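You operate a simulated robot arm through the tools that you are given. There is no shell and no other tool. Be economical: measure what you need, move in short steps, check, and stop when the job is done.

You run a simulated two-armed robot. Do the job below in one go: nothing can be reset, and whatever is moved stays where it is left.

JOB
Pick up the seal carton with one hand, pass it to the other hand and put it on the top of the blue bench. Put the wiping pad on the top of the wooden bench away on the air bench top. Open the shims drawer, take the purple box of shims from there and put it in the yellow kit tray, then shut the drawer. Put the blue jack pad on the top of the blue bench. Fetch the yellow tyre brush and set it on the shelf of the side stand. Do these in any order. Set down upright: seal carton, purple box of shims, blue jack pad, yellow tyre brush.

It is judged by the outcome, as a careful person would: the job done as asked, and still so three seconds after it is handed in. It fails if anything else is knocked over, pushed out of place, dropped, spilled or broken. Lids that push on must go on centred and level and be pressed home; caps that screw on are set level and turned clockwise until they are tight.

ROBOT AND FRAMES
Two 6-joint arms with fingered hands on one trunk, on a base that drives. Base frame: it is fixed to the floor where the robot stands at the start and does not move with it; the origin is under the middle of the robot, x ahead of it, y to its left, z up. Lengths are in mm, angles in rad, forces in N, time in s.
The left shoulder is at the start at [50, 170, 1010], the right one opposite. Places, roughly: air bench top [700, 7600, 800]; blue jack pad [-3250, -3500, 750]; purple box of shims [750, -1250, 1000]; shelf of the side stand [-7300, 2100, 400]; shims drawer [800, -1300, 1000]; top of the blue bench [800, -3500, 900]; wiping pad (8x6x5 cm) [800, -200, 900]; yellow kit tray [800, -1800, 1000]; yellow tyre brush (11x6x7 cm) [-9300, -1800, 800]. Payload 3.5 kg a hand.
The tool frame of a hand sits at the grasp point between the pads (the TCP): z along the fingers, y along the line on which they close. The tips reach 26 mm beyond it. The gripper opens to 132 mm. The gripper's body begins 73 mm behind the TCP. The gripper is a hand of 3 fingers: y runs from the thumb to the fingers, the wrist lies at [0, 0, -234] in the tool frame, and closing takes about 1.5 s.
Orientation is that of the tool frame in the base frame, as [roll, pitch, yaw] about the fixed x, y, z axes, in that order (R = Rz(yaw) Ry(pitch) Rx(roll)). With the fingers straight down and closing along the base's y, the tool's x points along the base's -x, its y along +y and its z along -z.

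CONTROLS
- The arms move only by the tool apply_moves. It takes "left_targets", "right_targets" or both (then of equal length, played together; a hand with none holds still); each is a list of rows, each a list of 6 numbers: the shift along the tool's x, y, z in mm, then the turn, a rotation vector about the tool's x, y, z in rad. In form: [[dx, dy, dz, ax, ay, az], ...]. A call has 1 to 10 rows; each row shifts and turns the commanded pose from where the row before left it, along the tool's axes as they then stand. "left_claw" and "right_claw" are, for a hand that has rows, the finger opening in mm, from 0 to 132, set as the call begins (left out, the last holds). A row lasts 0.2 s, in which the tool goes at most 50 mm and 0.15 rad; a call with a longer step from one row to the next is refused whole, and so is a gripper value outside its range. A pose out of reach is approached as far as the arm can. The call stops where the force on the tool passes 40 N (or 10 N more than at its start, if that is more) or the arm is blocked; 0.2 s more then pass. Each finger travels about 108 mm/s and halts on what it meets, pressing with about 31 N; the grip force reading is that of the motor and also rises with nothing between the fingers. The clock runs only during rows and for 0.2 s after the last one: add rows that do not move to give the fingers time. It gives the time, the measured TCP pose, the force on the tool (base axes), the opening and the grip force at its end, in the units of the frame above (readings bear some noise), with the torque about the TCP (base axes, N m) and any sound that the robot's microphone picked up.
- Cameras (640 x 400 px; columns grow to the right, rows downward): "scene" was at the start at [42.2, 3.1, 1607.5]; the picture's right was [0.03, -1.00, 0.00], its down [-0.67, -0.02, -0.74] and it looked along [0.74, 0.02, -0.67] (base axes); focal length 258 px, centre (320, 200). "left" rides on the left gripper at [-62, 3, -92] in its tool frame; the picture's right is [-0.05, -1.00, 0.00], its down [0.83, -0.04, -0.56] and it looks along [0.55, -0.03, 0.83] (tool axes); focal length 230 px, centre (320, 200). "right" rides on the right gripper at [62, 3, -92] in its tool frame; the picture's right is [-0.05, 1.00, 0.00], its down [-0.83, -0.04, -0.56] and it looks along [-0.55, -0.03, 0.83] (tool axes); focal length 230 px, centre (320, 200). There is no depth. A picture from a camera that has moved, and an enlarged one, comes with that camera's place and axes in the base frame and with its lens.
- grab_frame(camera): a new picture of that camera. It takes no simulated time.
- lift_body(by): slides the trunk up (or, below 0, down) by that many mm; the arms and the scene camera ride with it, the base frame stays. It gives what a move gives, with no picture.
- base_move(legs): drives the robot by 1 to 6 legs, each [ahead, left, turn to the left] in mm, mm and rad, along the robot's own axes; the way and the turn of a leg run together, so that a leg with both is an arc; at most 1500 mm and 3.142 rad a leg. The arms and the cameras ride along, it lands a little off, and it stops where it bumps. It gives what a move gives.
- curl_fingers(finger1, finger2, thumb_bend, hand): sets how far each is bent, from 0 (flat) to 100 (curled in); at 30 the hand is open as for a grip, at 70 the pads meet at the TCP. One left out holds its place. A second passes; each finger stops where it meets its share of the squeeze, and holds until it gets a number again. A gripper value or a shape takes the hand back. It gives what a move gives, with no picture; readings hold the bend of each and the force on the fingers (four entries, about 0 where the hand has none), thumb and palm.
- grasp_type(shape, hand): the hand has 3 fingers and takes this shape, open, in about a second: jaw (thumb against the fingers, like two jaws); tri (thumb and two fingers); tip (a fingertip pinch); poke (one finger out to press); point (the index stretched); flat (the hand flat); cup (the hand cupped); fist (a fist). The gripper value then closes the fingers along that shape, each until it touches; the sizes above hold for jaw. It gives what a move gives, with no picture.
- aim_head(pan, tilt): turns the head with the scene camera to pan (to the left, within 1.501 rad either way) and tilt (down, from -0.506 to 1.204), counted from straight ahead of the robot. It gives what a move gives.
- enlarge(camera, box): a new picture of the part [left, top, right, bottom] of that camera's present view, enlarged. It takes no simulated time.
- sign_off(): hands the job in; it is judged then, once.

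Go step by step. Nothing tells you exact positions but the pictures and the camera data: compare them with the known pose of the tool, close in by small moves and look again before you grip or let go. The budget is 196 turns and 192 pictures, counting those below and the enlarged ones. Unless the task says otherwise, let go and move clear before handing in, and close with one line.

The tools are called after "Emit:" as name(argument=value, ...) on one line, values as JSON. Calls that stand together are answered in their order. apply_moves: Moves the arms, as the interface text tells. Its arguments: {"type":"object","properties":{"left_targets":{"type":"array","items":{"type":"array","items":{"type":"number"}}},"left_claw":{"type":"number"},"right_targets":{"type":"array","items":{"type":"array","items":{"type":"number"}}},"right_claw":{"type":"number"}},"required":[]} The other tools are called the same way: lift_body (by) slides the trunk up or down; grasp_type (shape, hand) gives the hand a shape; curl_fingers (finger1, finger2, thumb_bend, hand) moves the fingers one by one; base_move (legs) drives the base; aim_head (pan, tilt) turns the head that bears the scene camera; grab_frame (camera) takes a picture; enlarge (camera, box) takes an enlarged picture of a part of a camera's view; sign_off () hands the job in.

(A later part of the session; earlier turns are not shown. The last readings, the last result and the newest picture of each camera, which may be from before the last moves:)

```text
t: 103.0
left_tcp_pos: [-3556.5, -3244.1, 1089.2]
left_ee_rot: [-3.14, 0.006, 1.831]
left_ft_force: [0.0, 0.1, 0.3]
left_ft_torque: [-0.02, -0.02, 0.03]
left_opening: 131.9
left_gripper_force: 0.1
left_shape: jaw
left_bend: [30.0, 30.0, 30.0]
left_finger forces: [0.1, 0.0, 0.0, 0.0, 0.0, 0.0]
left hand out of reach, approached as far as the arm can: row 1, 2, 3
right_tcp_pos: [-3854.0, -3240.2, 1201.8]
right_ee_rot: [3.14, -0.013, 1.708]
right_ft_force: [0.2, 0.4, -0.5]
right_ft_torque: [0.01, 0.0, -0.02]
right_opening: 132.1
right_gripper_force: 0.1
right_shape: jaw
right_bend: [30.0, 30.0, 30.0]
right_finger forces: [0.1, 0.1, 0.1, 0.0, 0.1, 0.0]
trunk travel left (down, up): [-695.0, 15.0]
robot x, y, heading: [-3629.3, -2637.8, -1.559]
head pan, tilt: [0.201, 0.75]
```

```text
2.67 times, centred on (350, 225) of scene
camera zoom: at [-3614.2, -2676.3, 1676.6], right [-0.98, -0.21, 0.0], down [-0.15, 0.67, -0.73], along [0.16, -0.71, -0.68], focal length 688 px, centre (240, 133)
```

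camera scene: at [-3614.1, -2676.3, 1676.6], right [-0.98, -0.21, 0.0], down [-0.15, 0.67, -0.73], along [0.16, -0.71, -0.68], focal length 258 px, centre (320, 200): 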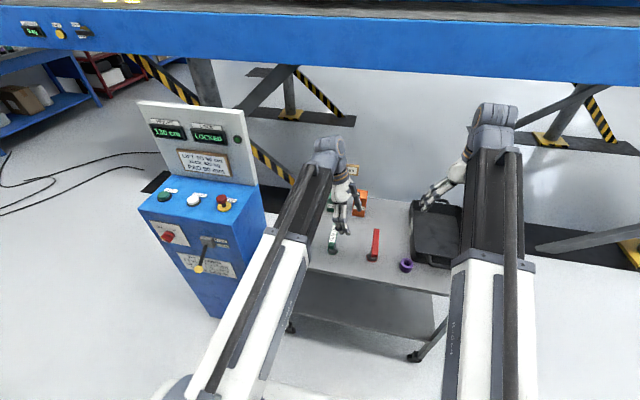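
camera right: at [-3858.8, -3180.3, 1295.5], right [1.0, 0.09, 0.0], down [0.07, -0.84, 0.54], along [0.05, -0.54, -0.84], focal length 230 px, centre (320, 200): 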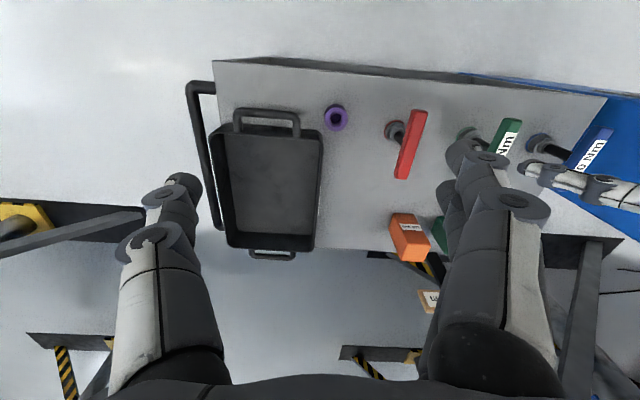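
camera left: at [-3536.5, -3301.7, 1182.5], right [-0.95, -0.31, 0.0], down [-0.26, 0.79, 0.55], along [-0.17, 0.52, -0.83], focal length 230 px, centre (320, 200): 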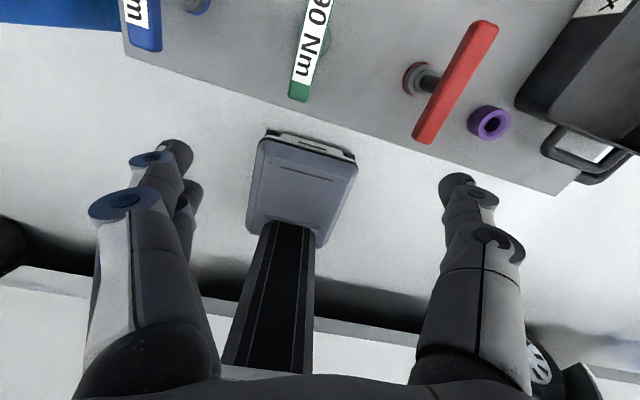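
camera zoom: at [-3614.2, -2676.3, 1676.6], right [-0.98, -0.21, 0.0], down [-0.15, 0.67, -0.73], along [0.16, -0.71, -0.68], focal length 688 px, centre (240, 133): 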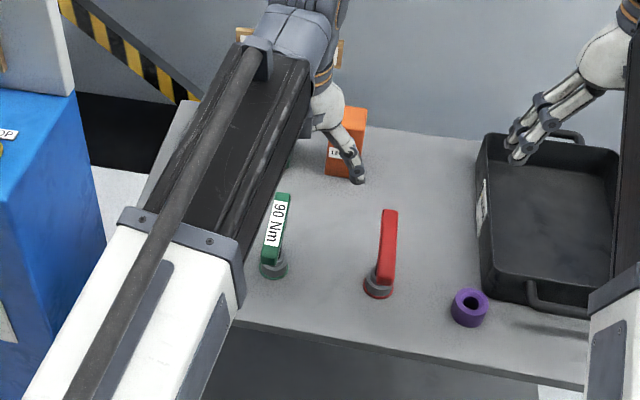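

I estimate the blue pad near (−3395, −3550), the table top about z 780. I drive 190 mm closer, then shift the left hand over the pad for a look.

Emit:
base_move(legs=[[190, 0, -0.012]])

Emit:
apply_moves(left_targets=[[0, 0, 0, 0, 0, 0.13], [0, 40, 0, 0, 0, 0.13], [0, 40, 0, 0, 0, 0], [0, 40, 0, 0, 0, 0], [0, 20, 0, 0, 0, 0]])

Emit:
grab_frame(camera="left")

Emit:
grab_frame(camera="right")

Emit:
grab_frame(camera="scene")

```text
t: 104.6
left_tcp_pos: [-3562.8, -3438.5, 1089.2]
left_ee_rot: [3.141, 0.003, 1.822]
left_ft_force: [-0.2, -0.9, 0.5]
left_ft_torque: [0.04, 0.01, 0.03]
left_opening: 132.0
left_gripper_force: 0.1
left_shape: jaw
left_bend: [30.0, 30.0, 30.0]
left_finger forces: [0.1, 0.0, 0.0, 0.0, 0.1, 0.0]
right_tcp_pos: [-3860.3, -3430.3, 1201.2]
right_ee_rot: [3.138, -0.016, 1.694]
right_ft_force: [-0.6, 0.2, 0.2]
right_ft_torque: [0.01, 0.0, 0.05]
right_opening: 131.9
right_gripper_force: 0.0
right_shape: jaw
right_bend: [30.0, 30.0, 30.0]
right_finger forces: [0.0, 0.0, 0.0, 0.1, 0.0, 0.1]
trunk travel left (down, up): [-695.0, 15.0]
robot x, y, heading: [-3628.4, -2832.1, -1.57]
head pan, tilt: [0.201, 0.75]
```

```text
t: 105.8
left_tcp_pos: [-3423.4, -3432.4, 1091.4]
left_ee_rot: [3.141, 0.005, 1.56]
left_ft_force: [-0.2, 0.1, -0.3]
left_ft_torque: [0.0, -0.02, -0.03]
left_opening: 131.6
left_gripper_force: 0.1
left_shape: jaw
left_bend: [30.0, 30.0, 30.0]
left_finger forces: [0.1, 0.1, 0.1, 0.1, 0.0, 0.0]
right_tcp_pos: [-3860.2, -3429.5, 1202.7]
right_ee_rot: [3.14, -0.014, 1.695]
right_ft_force: [0.3, 0.2, -0.1]
right_ft_torque: [0.0, -0.02, 0.01]
right_opening: 131.7
right_gripper_force: 0.1
right_shape: jaw
right_bend: [30.0, 30.0, 30.0]
right_finger forces: [0.0, 0.0, 0.1, 0.1, 0.0, 0.0]
trunk travel left (down, up): [-695.0, 15.0]
robot x, y, heading: [-3632.2, -2828.7, -1.568]
head pan, tilt: [0.201, 0.75]
```

```text
132 pictures are left
camera left: at [-3419.6, -3493.0, 1185.0], right [-1.0, -0.04, 0.0], down [-0.03, 0.83, 0.55], along [-0.02, 0.55, -0.83], focal length 230 px, centre (320, 200)
```

left: 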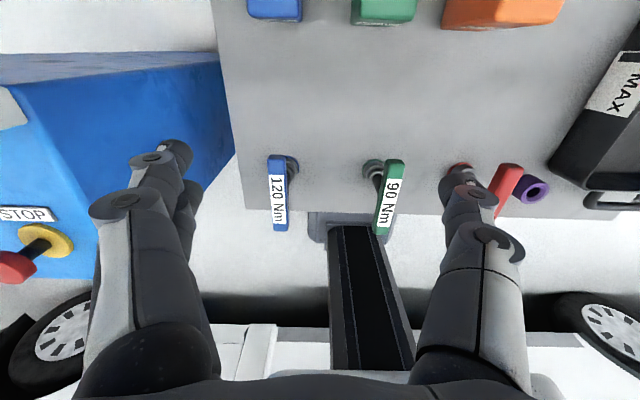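

```text
131 pictures are left
camera right: at [-3864.1, -3369.8, 1295.5], right [1.0, 0.07, 0.0], down [0.06, -0.84, 0.54], along [0.04, -0.54, -0.84], focal length 230 px, centre (320, 200)
```

right: 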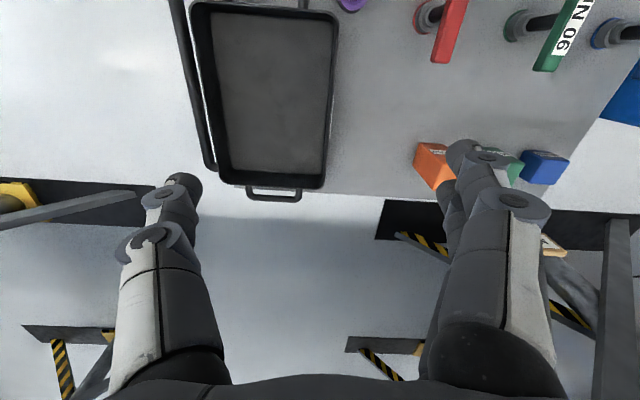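

```text
130 pictures are left
camera scene: at [-3612.9, -2869.0, 1676.6], right [-0.98, -0.2, 0.0], down [-0.14, 0.67, -0.73], along [0.15, -0.72, -0.68], focal length 258 px, centre (320, 200)
```

scene: 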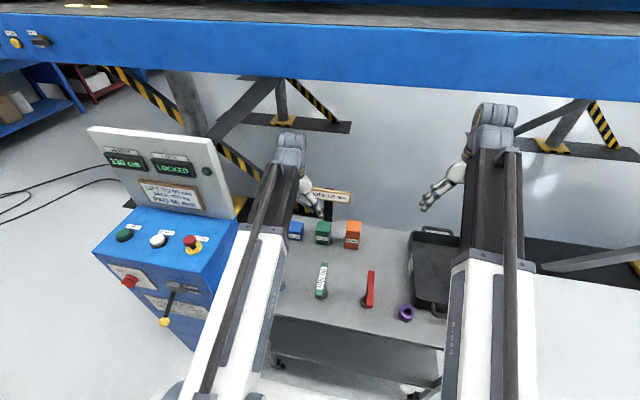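

The blue pad's front top edge triangulates to about (−3366, −3520, 830), 67 mm wide. I take a zoom for its height and gaps.

Emit:
enlarge(camera="scene", box=[270, 190, 370, 260])

Emit:
enlarge(camera="right", box=[400, 120, 640, 260])

```text
5.71 times, centred on (320, 225) of scene
camera zoom: at [-3612.9, -2869.0, 1676.6], right [-0.98, -0.2, 0.0], down [-0.14, 0.67, -0.73], along [0.15, -0.72, -0.68], focal length 1474 px, centre (320, 57)
```

zoom: 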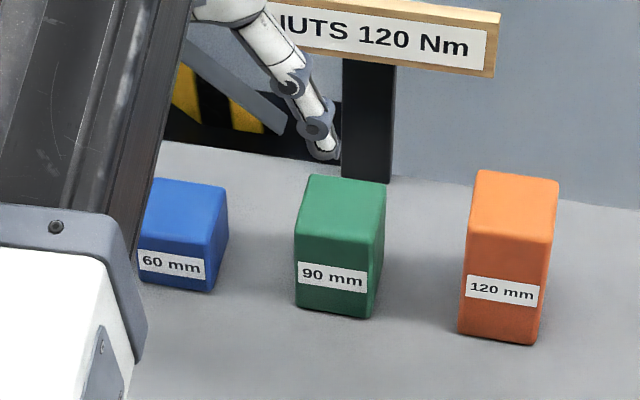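

```text
2.67 times, centred on (520, 190) of right
camera zoom: at [-3864.1, -3369.8, 1295.5], right [1.0, 0.07, 0.0], down [0.06, -0.84, 0.54], along [0.04, -0.54, -0.84], focal length 614 px, centre (-213, 227)
```

zoom: 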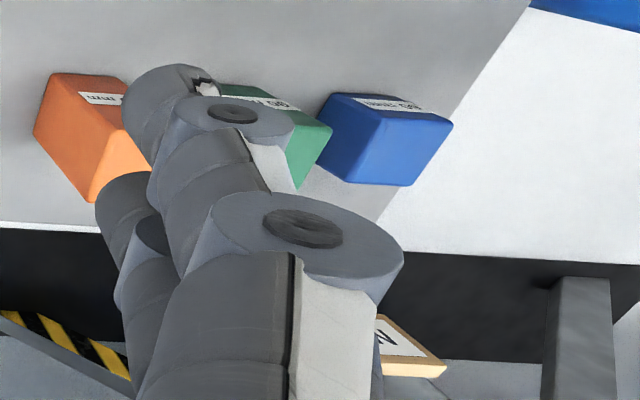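

The pad is 60 mm tall (top at ~830) with free gaps on both sides. I drive a bit closer and hover the left hand over it.

Emit:
base_move(legs=[[40, 0, 0]])

Emit:
apply_moves(left_targets=[[-28, 20, 30, 0, 0, 0], [-28, 20, 30, 0, 0, 0], [-26, 17, 30, 0, 0, 0], [0, 0, 40, 0, 0, 0], [0, 0, 0, 0, 0, 0]])

Emit:
grab_frame(camera="left")

Emit:
grab_frame(camera="scene")

```text
t: 106.6
left_tcp_pos: [-3422.3, -3474.5, 1091.2]
left_ee_rot: [3.141, 0.003, 1.559]
left_ft_force: [-0.6, -0.2, 0.8]
left_ft_torque: [0.01, -0.01, 0.01]
left_opening: 131.9
left_gripper_force: 0.1
left_shape: jaw
left_bend: [30.0, 30.0, 30.0]
left_finger forces: [0.0, 0.1, 0.0, 0.0, 0.0, 0.0]
right_tcp_pos: [-3860.6, -3473.3, 1200.4]
right_ee_rot: [3.141, -0.014, 1.695]
right_ft_force: [0.3, 0.3, 0.4]
right_ft_torque: [0.04, -0.01, 0.0]
right_opening: 131.9
right_gripper_force: 0.1
right_shape: jaw
right_bend: [30.0, 30.0, 30.0]
right_finger forces: [0.0, 0.0, 0.0, 0.0, 0.0, 0.1]
trunk travel left (down, up): [-695.0, 15.0]
robot x, y, heading: [-3627.5, -2867.3, -1.566]
head pan, tilt: [0.201, 0.75]
```

```text
t: 107.8
left_tcp_pos: [-3366.8, -3556.0, 960.7]
left_ee_rot: [3.141, 0.005, 1.562]
left_ft_force: [-0.2, 0.4, 0.4]
left_ft_torque: [0.0, 0.01, -0.02]
left_opening: 131.9
left_gripper_force: 0.0
left_shape: jaw
left_bend: [30.0, 30.0, 30.0]
left_finger forces: [0.0, 0.0, 0.1, 0.0, 0.0, 0.1]
right_tcp_pos: [-3859.4, -3471.1, 1201.4]
right_ee_rot: [3.14, -0.014, 1.694]
right_ft_force: [-0.2, 0.8, -0.6]
right_ft_torque: [0.02, 0.0, 0.02]
right_opening: 131.8
right_gripper_force: 0.0
right_shape: jaw
right_bend: [30.0, 30.0, 30.0]
right_finger forces: [0.0, 0.0, 0.0, 0.1, 0.0, 0.0]
trunk travel left (down, up): [-695.0, 15.0]
robot x, y, heading: [-3627.5, -2870.3, -1.565]
head pan, tilt: [0.201, 0.75]
```

```text
127 pictures are left
camera left: at [-3364.4, -3616.6, 1053.8], right [-1.0, -0.04, 0.0], down [-0.04, 0.83, 0.55], along [-0.02, 0.55, -0.83], focal length 230 px, centre (320, 200)
```

left: 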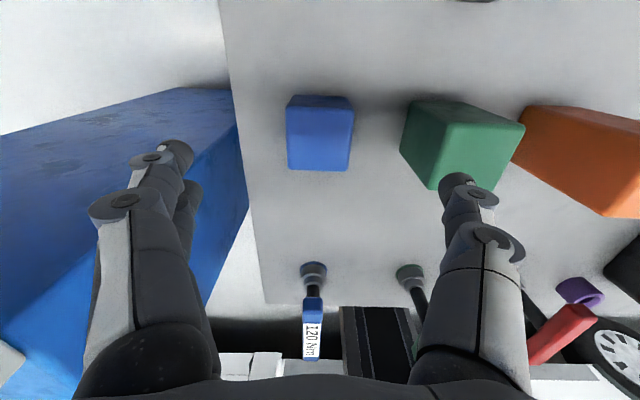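

```text
126 pictures are left
camera scene: at [-3612.9, -2909.8, 1676.6], right [-0.98, -0.2, 0.0], down [-0.14, 0.67, -0.73], along [0.15, -0.72, -0.68], focal length 258 px, centre (320, 200)
```

scene: 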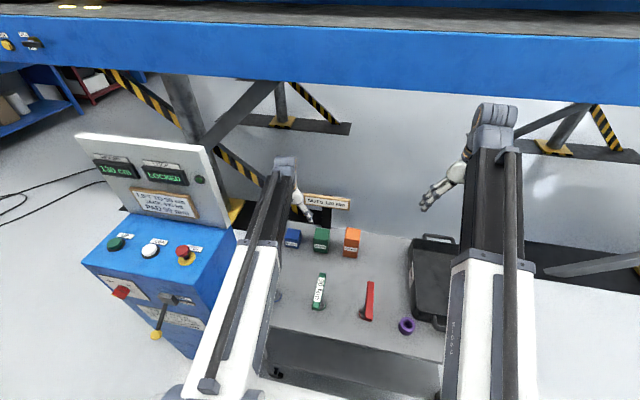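

The hand is centred over the pad, but the green pad is close to the fingers. I preset a narrower opening, shift 10 mm and descend.

Emit:
apply_moves(left_targets=[[10, 0, 20, 0, 0, 0], [0, 0, 30, 0, 0, 0], [0, 0, 30, 0, 0, 0], [0, 0, 0, 0, 0, 0], [0, 0, 0, 0, 0, 0]], left_claw=100)

Emit:
grab_frame(camera="left")

```text
t: 109.0
left_tcp_pos: [-3366.2, -3546.6, 880.8]
left_ee_rot: [-3.141, 0.005, 1.56]
left_ft_force: [-0.1, 0.2, -0.2]
left_ft_torque: [-0.02, 0.0, 0.01]
left_opening: 100.3
left_gripper_force: 0.1
left_shape: jaw
left_bend: [63.0, 63.0, 59.0]
left_finger forces: [0.0, 0.0, 0.1, 0.0, 0.0, 0.0]
right_tcp_pos: [-3858.7, -3469.3, 1200.6]
right_ee_rot: [3.141, -0.014, 1.695]
right_ft_force: [-0.1, 0.5, -0.1]
right_ft_torque: [0.0, -0.01, 0.02]
right_opening: 132.0
right_gripper_force: 0.0
right_shape: jaw
right_bend: [30.0, 30.0, 30.0]
right_finger forces: [0.0, 0.0, 0.0, 0.0, 0.1, 0.0]
trunk travel left (down, up): [-695.0, 15.0]
robot x, y, heading: [-3629.4, -2871.2, -1.567]
head pan, tilt: [0.201, 0.75]
```

```text
125 pictures are left
camera left: at [-3362.7, -3607.5, 974.7], right [-1.0, -0.04, 0.0], down [-0.04, 0.83, 0.55], along [-0.02, 0.55, -0.83], focal length 230 px, centre (320, 200)
```

left: 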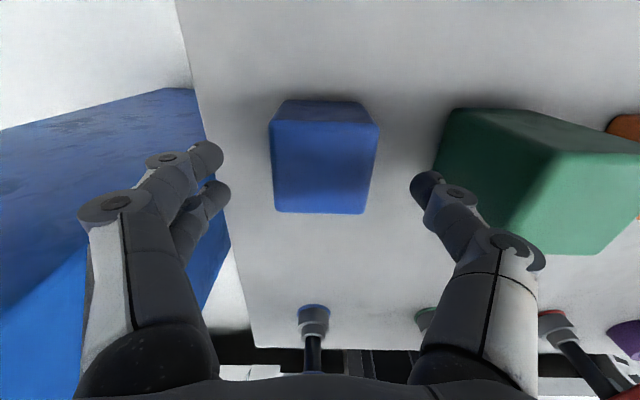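

Fingers straddle the pad cleanly. I go down to grip height and close.

Emit:
apply_moves(left_targets=[[0, 2, 25, 0, 0, 0], [0, 0, 25, 0, 0, 0], [0, 0, 18, 0, 0, 0], [0, 0, 0, 0, 0, 0]])

Emit:
apply_moves(left_targets=[[0, 0, 0, 0, 0, 0], [0, 0, 0, 0, 0, 0], [0, 0, 0, 0, 0, 0], [0, 0, 0, 0, 0, 0], [0, 0, 0, 0, 0, 0], [0, 0, 0, 0, 0, 0]], left_claw=0)

Emit:
grab_frame(camera="left")

```text
t: 109.9
left_tcp_pos: [-3364.5, -3548.4, 826.3]
left_ee_rot: [3.137, 0.008, 1.563]
left_ft_force: [-1.2, 6.9, 21.5]
left_ft_torque: [0.19, -0.64, 0.14]
left_opening: 99.1
left_gripper_force: 0.1
left_shape: jaw
left_bend: [65.0, 65.0, 60.0]
left_finger forces: [7.2, 9.5, 0.0, 0.0, 5.5, 0.0]
right_tcp_pos: [-3859.7, -3469.4, 1201.5]
right_ee_rot: [3.141, -0.014, 1.695]
right_ft_force: [-0.2, -0.1, -0.3]
right_ft_torque: [0.01, 0.01, 0.0]
right_opening: 132.1
right_gripper_force: 0.1
right_shape: jaw
right_bend: [30.0, 30.0, 30.0]
right_finger forces: [0.0, 0.0, 0.1, 0.0, 0.0, 0.0]
trunk travel left (down, up): [-695.0, 15.0]
robot x, y, heading: [-3629.7, -2873.4, -1.562]
head pan, tilt: [0.201, 0.75]
stopped in row 4 (left hand): the force on the tool passed its limit (the readings are from after the stop); the commanded pose is now the measured one
```

```text
t: 111.3
left_tcp_pos: [-3363.3, -3548.0, 826.1]
left_ee_rot: [3.138, 0.013, 1.563]
left_ft_force: [5.5, -4.2, 35.9]
left_ft_torque: [-0.07, -0.62, -0.07]
left_opening: 54.2
left_gripper_force: 31.0
left_shape: jaw
left_bend: [74.0, 75.0, 72.0]
left_finger forces: [25.1, 24.1, 0.0, 0.0, 35.1, 0.1]
right_tcp_pos: [-3860.9, -3467.3, 1201.4]
right_ee_rot: [3.142, -0.012, 1.697]
right_ft_force: [-0.3, 0.4, -0.2]
right_ft_torque: [0.04, -0.01, 0.03]
right_opening: 132.0
right_gripper_force: 0.1
right_shape: jaw
right_bend: [30.0, 30.0, 30.0]
right_finger forces: [0.0, 0.0, 0.0, 0.1, 0.0, 0.0]
trunk travel left (down, up): [-695.0, 15.0]
robot x, y, heading: [-3627.4, -2870.8, -1.567]
head pan, tilt: [0.201, 0.75]
```

```text
124 pictures are left
camera left: at [-3360.8, -3607.5, 919.4], right [-1.0, -0.04, 0.0], down [-0.04, 0.84, 0.54], along [-0.02, 0.54, -0.84], focal length 230 px, centre (320, 200)
```

left: 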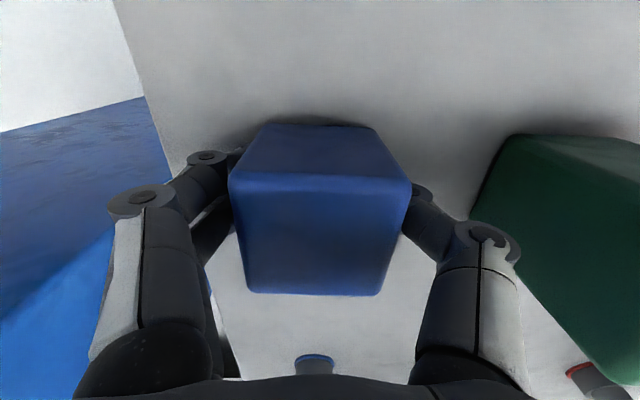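

The tips met the table (so it is ~800 high) and the pad is gripped. I lift.

Emit:
apply_moves(left_targets=[[0, 0, -15, 0, 0, 0], [0, 0, -30, 0, 0, 0], [0, 0, -45, 0, 0, 0], [0, 0, -45, 0, 0, 0], [0, 0, -45, 0, 0, 0], [0, 0, -45, 0, 0, 0], [0, 0, 0, 0, 0, 0]])

Emit:
grab_frame(camera="left")

Emit:
grab_frame(camera="scene")

```text
t: 112.9
left_tcp_pos: [-3364.1, -3548.5, 1046.8]
left_ee_rot: [3.139, 0.007, 1.564]
left_ft_force: [-0.8, 0.1, -1.1]
left_ft_torque: [0.03, -0.01, -0.01]
left_opening: 52.9
left_gripper_force: 31.5
left_shape: jaw
left_bend: [74.0, 74.0, 71.0]
left_finger forces: [14.6, 14.7, 0.1, 0.0, 29.1, 0.0]
right_tcp_pos: [-3860.2, -3470.8, 1200.5]
right_ee_rot: [3.14, -0.014, 1.697]
right_ft_force: [0.1, 0.1, -0.2]
right_ft_torque: [0.04, 0.02, -0.03]
right_opening: 131.8
right_gripper_force: 0.1
right_shape: jaw
right_bend: [30.0, 30.0, 30.0]
right_finger forces: [0.1, 0.0, 0.1, 0.0, 0.0, 0.1]
trunk travel left (down, up): [-695.0, 15.0]
robot x, y, heading: [-3626.2, -2869.2, -1.568]
head pan, tilt: [0.201, 0.75]
```

```text
123 pictures are left
camera left: at [-3361.4, -3608.7, 1139.9], right [-1.0, -0.04, 0.0], down [-0.04, 0.84, 0.55], along [-0.02, 0.55, -0.84], focal length 230 px, centre (320, 200)
```

left: 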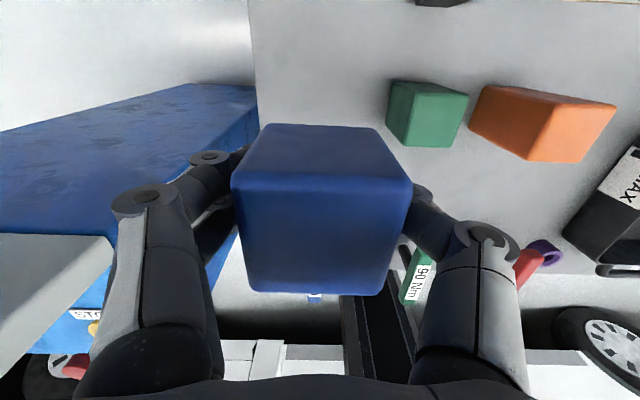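

```text
122 pictures are left
camera scene: at [-3612.8, -2910.2, 1676.6], right [-0.98, -0.2, 0.0], down [-0.14, 0.67, -0.73], along [0.15, -0.72, -0.68], focal length 258 px, centre (320, 200)
```

scene: 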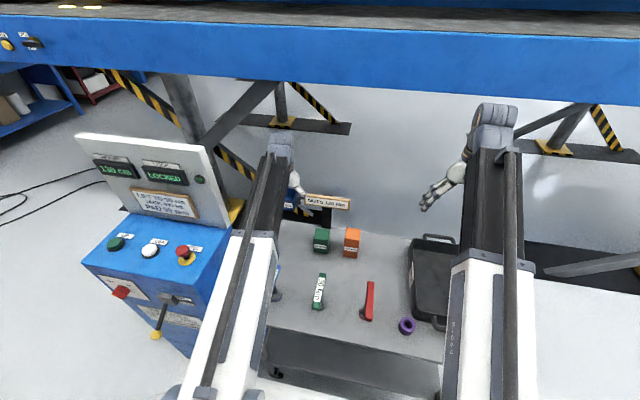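

The pad is held level. I back off, turn and drive back to the blue bench, to its right-hand part.

Emit:
base_move(legs=[[-300, 0, 0], [0, 0, 1.569], [0, -180, 0], [1450, 0, 0], [1450, 0, 0], [126, -990, 0]])

Emit:
aim_head(pan=0, tilt=0.55)

Emit:
grab_frame(camera="scene")

Emit:
grab_frame(camera="left")

```text
t: 138.4
left_tcp_pos: [149.6, -3438.0, 1047.3]
left_ee_rot: [3.141, 0.009, -3.138]
left_ft_force: [0.1, -0.7, -1.5]
left_ft_torque: [0.02, 0.02, 0.0]
left_opening: 52.9
left_gripper_force: 31.2
left_shape: jaw
left_bend: [74.0, 74.0, 71.0]
left_finger forces: [14.4, 14.5, 0.0, 0.0, 29.0, 0.0]
right_tcp_pos: [78.4, -3935.4, 1200.9]
right_ee_rot: [3.14, -0.014, -3.004]
right_ft_force: [0.0, -0.2, -0.5]
right_ft_torque: [0.0, 0.05, -0.01]
right_opening: 132.0
right_gripper_force: 0.1
right_shape: jaw
right_bend: [30.0, 30.0, 30.0]
right_finger forces: [0.1, 0.0, 0.1, 0.1, 0.0, 0.0]
trunk travel left (down, up): [-695.0, 15.0]
robot x, y, heading: [-524.3, -3710.3, 0.011]
head pan, tilt: [0.201, 0.75]
```

```text
t: 139.1
left_tcp_pos: [149.8, -3437.4, 1045.7]
left_ee_rot: [3.138, 0.009, -3.139]
left_ft_force: [-0.2, 0.1, -1.8]
left_ft_torque: [0.01, -0.02, 0.05]
left_opening: 52.7
left_gripper_force: 30.9
left_shape: jaw
left_bend: [74.0, 74.0, 71.0]
left_finger forces: [14.3, 14.6, 0.1, 0.0, 29.0, 0.1]
right_tcp_pos: [78.1, -3933.2, 1200.9]
right_ee_rot: [3.139, -0.015, -3.004]
right_ft_force: [0.9, 0.2, -0.8]
right_ft_torque: [-0.01, -0.03, -0.01]
right_opening: 131.8
right_gripper_force: 0.0
right_shape: jaw
right_bend: [30.0, 30.0, 30.0]
right_finger forces: [0.0, 0.0, 0.1, 0.1, 0.0, 0.0]
trunk travel left (down, up): [-695.0, 15.0]
robot x, y, heading: [-527.6, -3712.2, 0.017]
head pan, tilt: [0.0, 0.55]
```

```text
121 pictures are left
camera scene: at [-477.2, -3708.6, 1693.9], right [0.02, -1.0, 0.0], down [-0.52, -0.01, -0.85], along [0.85, 0.01, -0.52], focal length 258 px, centre (320, 200)
```

scene: 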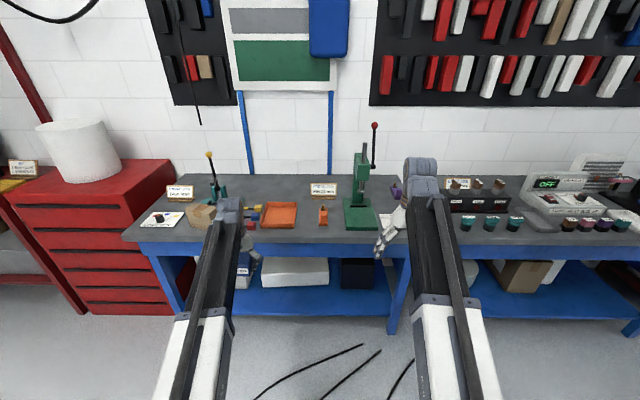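

```text
120 pictures are left
camera left: at [211.0, -3434.3, 1139.6], right [0.06, -1.0, 0.0], down [-0.83, -0.05, 0.55], along [-0.55, -0.03, -0.84], focal length 230 px, centre (320, 200)
```

left: 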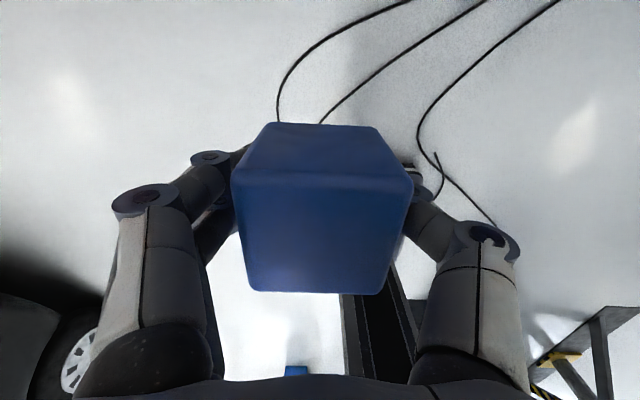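

Emit:
enlarge(camera="scene", box=[230, 160, 410, 260])

```text
3.56 times, centred on (320, 210) of scene
camera zoom: at [-477.2, -3708.6, 1693.9], right [0.02, -1.0, 0.0], down [-0.52, -0.01, -0.85], along [0.85, 0.01, -0.52], focal length 917 px, centre (320, 164)
```

zoom: 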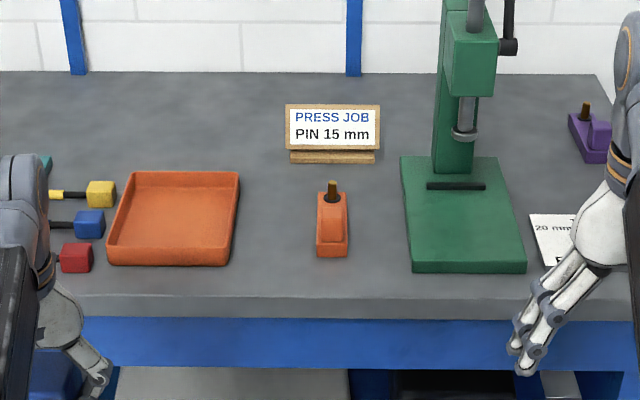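

The free gap between the orange tray and the pin holder is at y≈−3633; near the front edge (x≈535) there is good room. I tuck the left hand inward and drive up.

Emit:
apply_moves(left_targets=[[0, -34, 0, 0, 0, 0], [0, -33, 0, 0, 0, 0], [0, -33, 0, 0, 0, 0], [0, 0, 0, 0, 0, 0]], right_targets=[[25, 0, 0, 0, 0, 0], [25, 0, 0, 0, 0, 0], [25, 0, 0, 0, 0, 0], [0, 0, 0, 0, 0, 0]])

Emit:
base_move(legs=[[0, -96, -0.015], [340, 0, 0]])

Emit:
aim_head(pan=0.1, tilt=0.85)

Emit:
grab_frame(camera="scene")

Emit:
grab_frame(camera="right")

```text
t: 140.1
left_tcp_pos: [149.0, -3535.7, 1046.9]
left_ee_rot: [3.138, 0.008, -3.138]
left_ft_force: [0.6, -0.3, -1.5]
left_ft_torque: [0.03, -0.03, 0.02]
left_opening: 52.7
left_gripper_force: 31.3
left_shape: jaw
left_bend: [74.0, 74.0, 71.0]
left_finger forces: [14.5, 14.6, 0.0, 0.0, 29.1, 0.1]
right_tcp_pos: [5.2, -3945.4, 1199.0]
right_ee_rot: [-3.138, -0.007, -3.006]
right_ft_force: [0.4, 0.3, 0.6]
right_ft_torque: [-0.01, -0.03, 0.03]
right_opening: 131.8
right_gripper_force: 0.2
right_shape: jaw
right_bend: [30.0, 30.0, 30.0]
right_finger forces: [0.1, 0.0, 0.0, 0.0, 0.0, 0.1]
right hand out of reach, approached as far as the arm can: row 3
trunk travel left (down, up): [-695.0, 15.0]
robot x, y, heading: [-524.2, -3709.6, 0.018]
head pan, tilt: [0.0, 0.55]
```

```text
t: 143.1
left_tcp_pos: [492.6, -3636.3, 1046.3]
left_ee_rot: [3.139, 0.006, 3.135]
left_ft_force: [1.1, 0.9, -1.3]
left_ft_torque: [-0.01, 0.01, 0.02]
left_opening: 52.9
left_gripper_force: 30.9
left_shape: jaw
left_bend: [74.0, 74.0, 71.0]
left_finger forces: [14.5, 14.6, 0.1, 0.0, 29.1, 0.0]
right_tcp_pos: [343.8, -4044.0, 1199.1]
right_ee_rot: [3.141, -0.009, -3.012]
right_ft_force: [-0.2, -0.2, -0.8]
right_ft_torque: [0.04, 0.04, 0.02]
right_opening: 131.7
right_gripper_force: 0.1
right_shape: jaw
right_bend: [30.0, 30.0, 30.0]
right_finger forces: [0.0, 0.0, 0.1, 0.0, 0.1, 0.0]
trunk travel left (down, up): [-695.0, 15.0]
robot x, y, heading: [-182.4, -3803.4, 0.012]
head pan, tilt: [0.0, 0.55]
```

```text
t: 143.9
left_tcp_pos: [490.1, -3635.7, 1046.8]
left_ee_rot: [3.14, 0.009, 3.135]
left_ft_force: [0.3, -0.1, -2.0]
left_ft_torque: [0.01, -0.01, 0.0]
left_opening: 52.8
left_gripper_force: 30.7
left_shape: jaw
left_bend: [74.0, 74.0, 71.0]
left_finger forces: [14.5, 14.5, 0.0, 0.0, 29.0, 0.1]
right_tcp_pos: [343.2, -4042.9, 1199.1]
right_ee_rot: [3.14, -0.006, -3.013]
right_ft_force: [0.3, 0.3, -0.4]
right_ft_torque: [-0.05, 0.01, 0.0]
right_opening: 132.0
right_gripper_force: 0.1
right_shape: jaw
right_bend: [30.0, 30.0, 30.0]
right_finger forces: [0.1, 0.0, 0.1, 0.0, 0.0, 0.0]
trunk travel left (down, up): [-695.0, 15.0]
robot x, y, heading: [-184.7, -3803.3, 0.004]
head pan, tilt: [0.099, 0.85]
```

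```text
118 pictures are left
camera scene: at [-149.2, -3795.0, 1668.6], right [0.11, -0.99, 0.0], down [-0.75, -0.08, -0.66], along [0.66, 0.07, -0.75], focal length 258 px, centre (320, 200)
```

scene: 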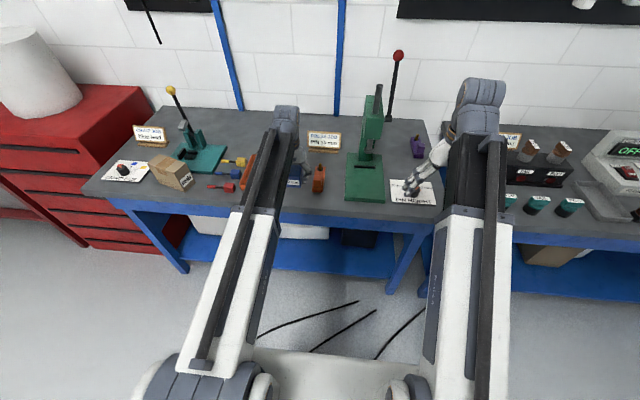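

```text
117 pictures are left
camera right: at [282.5, -4049.1, 1293.4], right [-0.08, 1.0, 0.0], down [0.83, 0.06, 0.55], along [0.55, 0.04, -0.84], focal length 230 px, centre (320, 200)
```

right: 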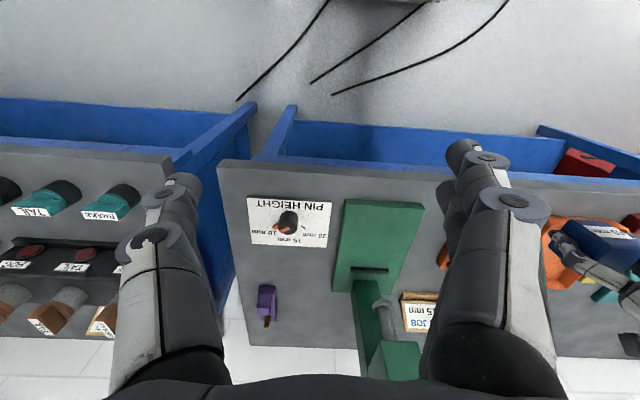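

I move 45 mm ahead and lower to just above the bench for a look.

Emit:
base_move(legs=[[45, 0, 0]])

Emit:
lift_body(by=-85)

Emit:
grab_frame(camera="left")

Emit:
enlarge(camera="scene", box=[200, 110, 400, 235])

Emit:
grab_frame(camera="right")

```text
t: 144.8
left_tcp_pos: [537.5, -3636.6, 1044.6]
left_ee_rot: [3.141, 0.008, 3.137]
left_ft_force: [0.2, -0.4, -1.6]
left_ft_torque: [0.02, -0.02, 0.02]
left_opening: 52.6
left_gripper_force: 30.7
left_shape: jaw
left_bend: [74.0, 74.0, 71.0]
left_finger forces: [14.5, 14.6, 0.0, 0.1, 29.0, 0.0]
right_tcp_pos: [389.9, -4042.0, 1198.7]
right_ee_rot: [3.141, -0.007, -3.012]
right_ft_force: [-0.4, 1.2, 0.4]
right_ft_torque: [0.02, 0.01, 0.0]
right_opening: 131.8
right_gripper_force: 0.1
right_shape: jaw
right_bend: [30.0, 30.0, 30.0]
right_finger forces: [0.0, 0.1, 0.1, 0.0, 0.1, 0.0]
trunk travel left (down, up): [-695.0, 15.0]
robot x, y, heading: [-140.1, -3802.9, 0.006]
head pan, tilt: [0.099, 0.85]
```

```text
t: 146.0
left_tcp_pos: [536.1, -3635.5, 961.7]
left_ee_rot: [3.139, 0.007, 3.136]
left_ft_force: [0.3, -0.6, -1.1]
left_ft_torque: [0.01, -0.01, 0.0]
left_opening: 52.7
left_gripper_force: 31.6
left_shape: jaw
left_bend: [74.0, 74.0, 71.0]
left_finger forces: [14.6, 14.5, 0.0, 0.0, 29.0, 0.0]
right_tcp_pos: [388.0, -4042.8, 1114.9]
right_ee_rot: [3.141, -0.006, -3.011]
right_ft_force: [-1.0, 0.2, 0.7]
right_ft_torque: [0.02, -0.01, 0.01]
right_opening: 131.8
right_gripper_force: 0.0
right_shape: jaw
right_bend: [30.0, 30.0, 30.0]
right_finger forces: [0.1, 0.1, 0.0, 0.0, 0.0, 0.0]
trunk travel left (down, up): [-610.0, 100.0]
robot x, y, heading: [-139.0, -3806.4, 0.007]
head pan, tilt: [0.099, 0.85]
```

```text
116 pictures are left
camera left: at [598.0, -3632.0, 1054.9], right [0.05, -1.0, 0.0], down [-0.84, -0.04, 0.55], along [-0.55, -0.02, -0.84], focal length 230 px, centre (320, 200)
```

left: 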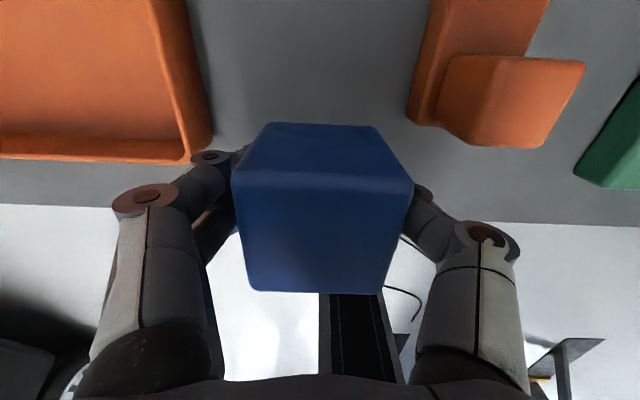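

```text
3.20 times, centred on (300, 172) of scene
camera zoom: at [-103.6, -3794.6, 1583.6], right [0.11, -0.99, 0.0], down [-0.75, -0.08, -0.66], along [0.66, 0.07, -0.75], focal length 825 px, centre (384, 288)
```

zoom: 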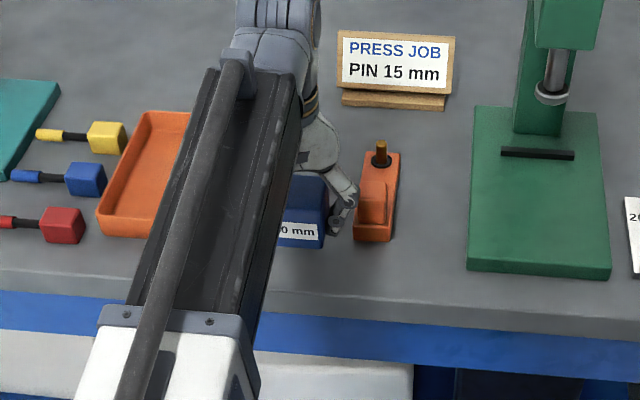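

```text
114 pictures are left
camera right: at [328.3, -4048.6, 1208.6], right [-0.08, 1.0, 0.0], down [0.83, 0.06, 0.55], along [0.55, 0.04, -0.84], focal length 230 px, centre (320, 200)
```

right: 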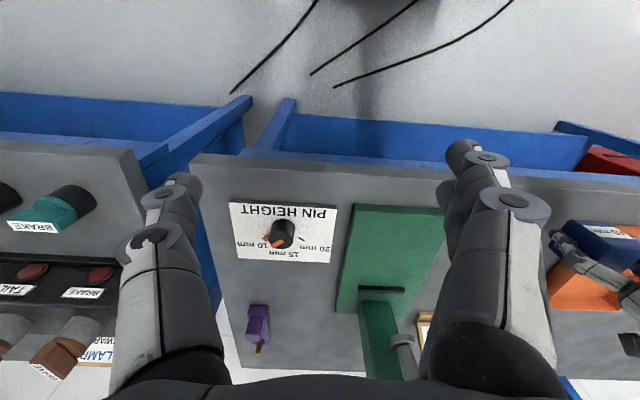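

Clearances look fine. I lower the last bit to touch down.

Emit:
lift_body(by=-35)

Emit:
grab_frame(camera="left")

```text
t: 146.8
left_tcp_pos: [536.4, -3636.2, 927.3]
left_ee_rot: [3.14, 0.009, 3.136]
left_ft_force: [0.5, 0.0, 1.7]
left_ft_torque: [0.11, 0.03, 0.01]
left_opening: 53.0
left_gripper_force: 31.1
left_shape: jaw
left_bend: [74.0, 74.0, 71.0]
left_finger forces: [15.1, 16.5, 0.0, 0.0, 29.2, 0.0]
right_tcp_pos: [387.4, -4043.7, 1080.4]
right_ee_rot: [-3.141, -0.007, -3.014]
right_ft_force: [-0.4, -0.7, 0.1]
right_ft_torque: [0.02, 0.01, 0.01]
right_opening: 132.0
right_gripper_force: 0.0
right_shape: jaw
right_bend: [30.0, 30.0, 30.0]
right_finger forces: [0.0, 0.1, 0.0, 0.0, 0.0, 0.0]
trunk travel left (down, up): [-575.0, 135.0]
robot x, y, heading: [-145.0, -3804.0, 0.008]
head pan, tilt: [0.099, 0.85]
```

```text
113 pictures are left
camera left: at [598.1, -3632.0, 1019.9], right [0.05, -1.0, 0.0], down [-0.84, -0.04, 0.55], along [-0.55, -0.02, -0.84], focal length 230 px, centre (320, 200)
```

left: 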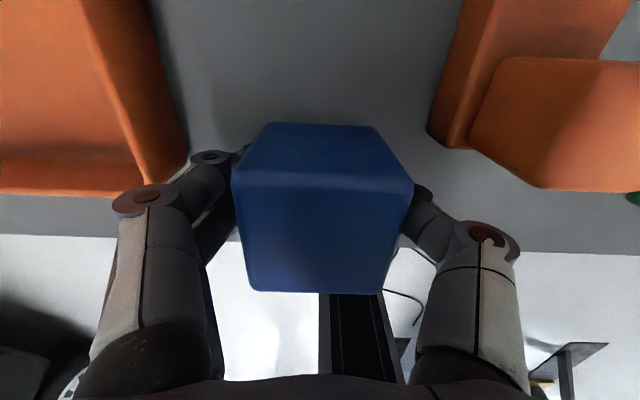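

Contact is light and level. I open only as much as needed and rise.

Emit:
apply_moves(left_targets=[[0, 0, 0, 0, 0, 0], [0, 0, 0, 0, 0, 0], [0, 0, 0, 0, 0, 0], [0, 0, 0, 0, 0, 0]], left_claw=78)

Emit:
lift_body(by=135)

Emit:
grab_frame(camera="left")

```text
t: 147.8
left_tcp_pos: [535.8, -3635.1, 927.2]
left_ee_rot: [3.14, 0.01, 3.137]
left_ft_force: [0.9, -1.7, 3.9]
left_ft_torque: [0.15, 0.02, 0.01]
left_opening: 76.3
left_gripper_force: 0.1
left_shape: jaw
left_bend: [72.0, 72.0, 70.0]
left_finger forces: [0.7, 3.2, 0.1, 0.0, 0.1, 0.0]
right_tcp_pos: [387.7, -4044.2, 1079.9]
right_ee_rot: [3.141, -0.007, -3.013]
right_ft_force: [-1.1, 0.2, -0.1]
right_ft_torque: [0.0, 0.01, 0.01]
right_opening: 131.8
right_gripper_force: 0.0
right_shape: jaw
right_bend: [30.0, 30.0, 30.0]
right_finger forces: [0.1, 0.0, 0.0, 0.0, 0.0, 0.0]
trunk travel left (down, up): [-575.0, 135.0]
robot x, y, heading: [-137.9, -3803.8, 0.007]
head pan, tilt: [0.099, 0.85]
```

```text
t: 149.4
left_tcp_pos: [537.1, -3635.2, 1062.6]
left_ee_rot: [3.139, 0.009, 3.137]
left_ft_force: [1.6, 0.1, -1.1]
left_ft_torque: [-0.03, -0.03, 0.0]
left_opening: 77.5
left_gripper_force: 0.1
left_shape: jaw
left_bend: [71.0, 71.0, 70.0]
left_finger forces: [0.0, 0.0, 0.0, 0.0, 0.0, 0.0]
right_tcp_pos: [388.4, -4044.0, 1214.9]
right_ee_rot: [3.141, -0.009, -3.013]
right_ft_force: [-0.7, 0.4, -0.6]
right_ft_torque: [-0.03, 0.0, -0.02]
right_opening: 132.0
right_gripper_force: 0.0
right_shape: jaw
right_bend: [30.0, 30.0, 30.0]
right_finger forces: [0.0, 0.0, 0.0, 0.1, 0.0, 0.1]
trunk travel left (down, up): [-710.0, 0.0]
robot x, y, heading: [-141.6, -3803.6, 0.007]
head pan, tilt: [0.099, 0.85]
```

```text
112 pictures are left
camera left: at [598.2, -3632.0, 1154.7], right [0.05, -1.0, 0.0], down [-0.84, -0.04, 0.55], along [-0.55, -0.02, -0.84], focal length 230 px, centre (320, 200)
```

left: 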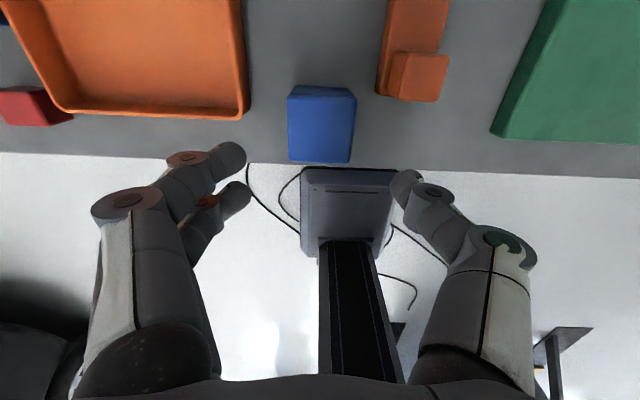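

The jack pad stands on the blue bench. Next: the shims drawer at y≈−1300.

Emit:
base_move(legs=[[-400, 0, 0], [0, 1250, 0], [0, 1250, 0]])

Emit:
aim_head(pan=0, tilt=0.45)

Emit:
grab_frame(camera="scene")

```text
t: 163.6
left_tcp_pos: [74.9, -1179.4, 1060.9]
left_ee_rot: [3.139, 0.01, -3.141]
left_ft_force: [0.6, -0.5, -0.2]
left_ft_torque: [0.0, -0.01, -0.02]
left_opening: 77.5
left_gripper_force: 0.0
left_shape: jaw
left_bend: [71.0, 71.0, 70.0]
left_finger forces: [0.0, 0.0, 0.1, 0.0, 0.0, 0.1]
right_tcp_pos: [-71.3, -1589.3, 1214.3]
right_ee_rot: [3.14, -0.007, -3.009]
right_ft_force: [0.5, -0.3, 0.0]
right_ft_torque: [-0.01, -0.02, 0.0]
right_opening: 131.6
right_gripper_force: 0.1
right_shape: jaw
right_bend: [30.0, 30.0, 30.0]
right_finger forces: [0.0, 0.0, 0.0, 0.0, 0.0, 0.1]
trunk travel left (down, up): [-710.0, 0.0]
robot x, y, heading: [-605.5, -1350.9, 0.013]
head pan, tilt: [0.099, 0.85]
```

```text
t: 164.4
left_tcp_pos: [74.8, -1180.8, 1060.3]
left_ee_rot: [3.139, 0.008, -3.142]
left_ft_force: [-0.4, -0.6, 0.0]
left_ft_torque: [-0.02, 0.01, 0.0]
left_opening: 77.6
left_gripper_force: 0.1
left_shape: jaw
left_bend: [71.0, 71.0, 70.0]
left_finger forces: [0.0, 0.1, 0.0, 0.0, 0.0, 0.1]
right_tcp_pos: [-71.8, -1589.5, 1214.4]
right_ee_rot: [-3.14, -0.007, -3.009]
right_ft_force: [0.6, 0.1, -0.3]
right_ft_torque: [0.01, -0.02, -0.01]
right_opening: 132.1
right_gripper_force: 0.1
right_shape: jaw
right_bend: [30.0, 30.0, 30.0]
right_finger forces: [0.0, 0.1, 0.1, 0.0, 0.1, 0.0]
trunk travel left (down, up): [-710.0, 0.0]
robot x, y, heading: [-600.0, -1353.2, 0.013]
head pan, tilt: [0.0, 0.45]
```

```text
111 pictures are left
camera scene: at [-550.0, -1350.4, 1718.0], right [0.01, -1.0, 0.0], down [-0.44, -0.01, -0.9], along [0.9, 0.01, -0.44], focal length 258 px, centre (320, 200)
```

scene: 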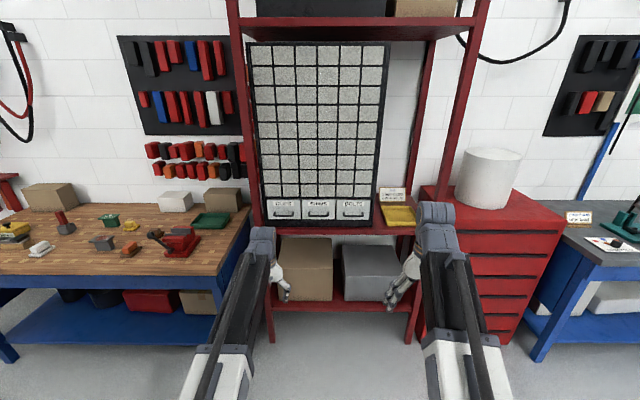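

Emit:
enlarge(camera="scene", box=[245, 170, 425, 250])

```text
3.56 times, centred on (335, 210) of scene
camera zoom: at [-550.0, -1350.4, 1718.0], right [0.01, -1.0, 0.0], down [-0.44, -0.01, -0.9], along [0.9, 0.01, -0.44], focal length 917 px, centre (267, 164)
```

zoom: 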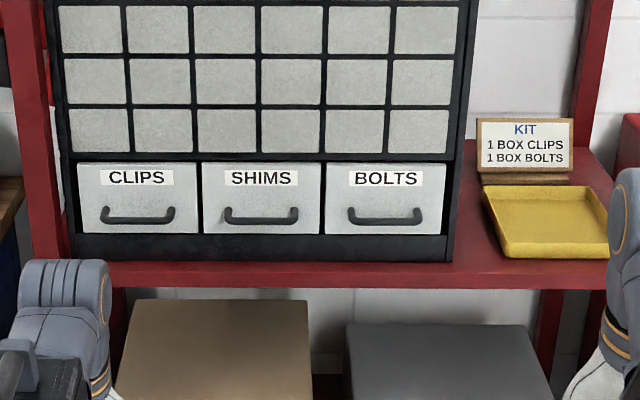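

The shims drawer is the middle one, with a bow handle around (700, −1327, 1019). I'll turn the left hand to point forward with a vertical pinch, here in free space.

Emit:
apply_moves(left_targets=[[0, 0, 0, -0.08637, -0.08637, 0.08637], [0, 0, 0, -0.08637, -0.08637, 0.08637], [0, 0, 0, -0.08637, -0.08637, 0.08637], [0, 0, 0, -0.08637, -0.08637, 0.08637], [0, 0, 0, -0.08637, -0.08637, 0.08637], [0, 0, 0, -0.08637, -0.08637, 0.08637], [0, 0, 0, -0.08637, -0.08637, 0.08637]], left_claw=100)

Emit:
apply_moves(left_targets=[[0, 0, 0, -0.08637, -0.08637, 0.08637], [0, 0, 0, -0.08637, -0.08637, 0.08637], [0, 0, 0, -0.08637, -0.08637, 0.08637], [0, 0, 0, -0.08637, -0.08637, 0.08637], [0, 0, 0, -0.08637, -0.08637, 0.08637], [0, 0, 0, -0.08637, -0.08637, 0.08637], [0, 0, 0, -0.08637, -0.08637, 0.08637]])

Emit:
grab_frame(camera="scene")

Emit:
grab_frame(camera="left")

```text
t: 166.0
left_tcp_pos: [75.7, -1179.8, 1061.3]
left_ee_rot: [2.347, 0.343, 2.348]
left_ft_force: [-0.4, -1.2, -0.1]
left_ft_torque: [0.01, 0.0, 0.0]
left_opening: 99.8
left_gripper_force: 0.1
left_shape: jaw
left_bend: [63.0, 63.0, 60.0]
left_finger forces: [0.0, 0.0, 0.0, 0.0, 0.1, 0.0]
right_tcp_pos: [-70.6, -1589.3, 1213.7]
right_ee_rot: [3.14, -0.006, -3.009]
right_ft_force: [-0.3, 1.1, -0.2]
right_ft_torque: [0.0, 0.02, 0.0]
right_opening: 131.7
right_gripper_force: 0.1
right_shape: jaw
right_bend: [30.0, 30.0, 30.0]
right_finger forces: [0.1, 0.0, 0.0, 0.0, 0.1, 0.0]
trunk travel left (down, up): [-710.0, 0.0]
robot x, y, heading: [-600.4, -1352.9, 0.01]
head pan, tilt: [0.0, 0.45]
```

```text
t: 167.6
left_tcp_pos: [74.5, -1210.2, 1055.3]
left_ee_rot: [1.569, -0.003, 1.594]
left_ft_force: [0.4, 0.4, 0.4]
left_ft_torque: [0.01, -0.01, 0.03]
left_opening: 99.8
left_gripper_force: 0.1
left_shape: jaw
left_bend: [63.0, 63.0, 60.0]
left_finger forces: [0.0, 0.0, 0.0, 0.1, 0.0, 0.1]
left hand out of reach, approached as far as the arm can: row 5, 7
right_tcp_pos: [-71.1, -1589.0, 1213.3]
right_ee_rot: [3.141, -0.008, -3.011]
right_ft_force: [0.2, -0.6, 0.3]
right_ft_torque: [0.06, 0.0, 0.0]
right_opening: 131.8
right_gripper_force: 0.1
right_shape: jaw
right_bend: [30.0, 30.0, 30.0]
right_finger forces: [0.0, 0.1, 0.0, 0.0, 0.0, 0.0]
trunk travel left (down, up): [-710.0, 0.0]
robot x, y, heading: [-600.7, -1352.5, 0.008]
head pan, tilt: [0.0, 0.45]
```

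```text
109 pictures are left
camera scene: at [-550.0, -1351.3, 1718.1], right [0.01, -1.0, 0.0], down [-0.44, 0.0, -0.9], along [0.9, 0.01, -0.44], focal length 258 px, centre (320, 200)
```

scene: 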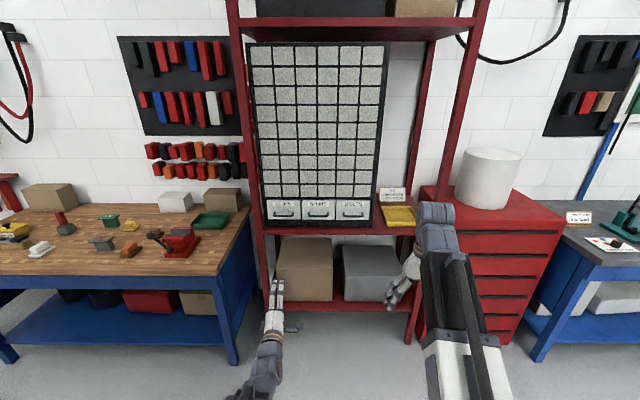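

```text
108 pictures are left
camera left: at [-15.8, -1274.0, 1058.9], right [0.0, -0.05, -1.0], down [-0.58, 0.82, -0.04], along [0.82, 0.58, -0.03], focal length 230 px, centre (320, 200)
```

left: 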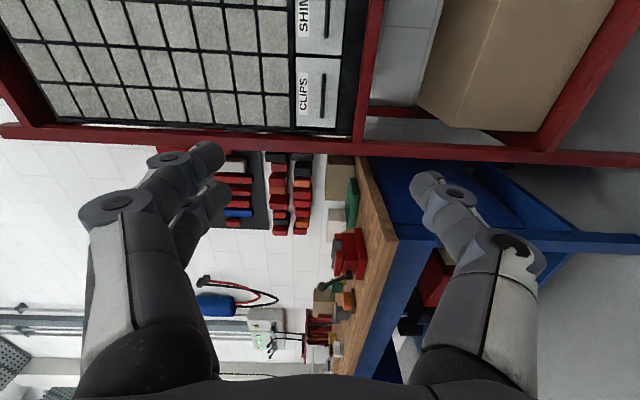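

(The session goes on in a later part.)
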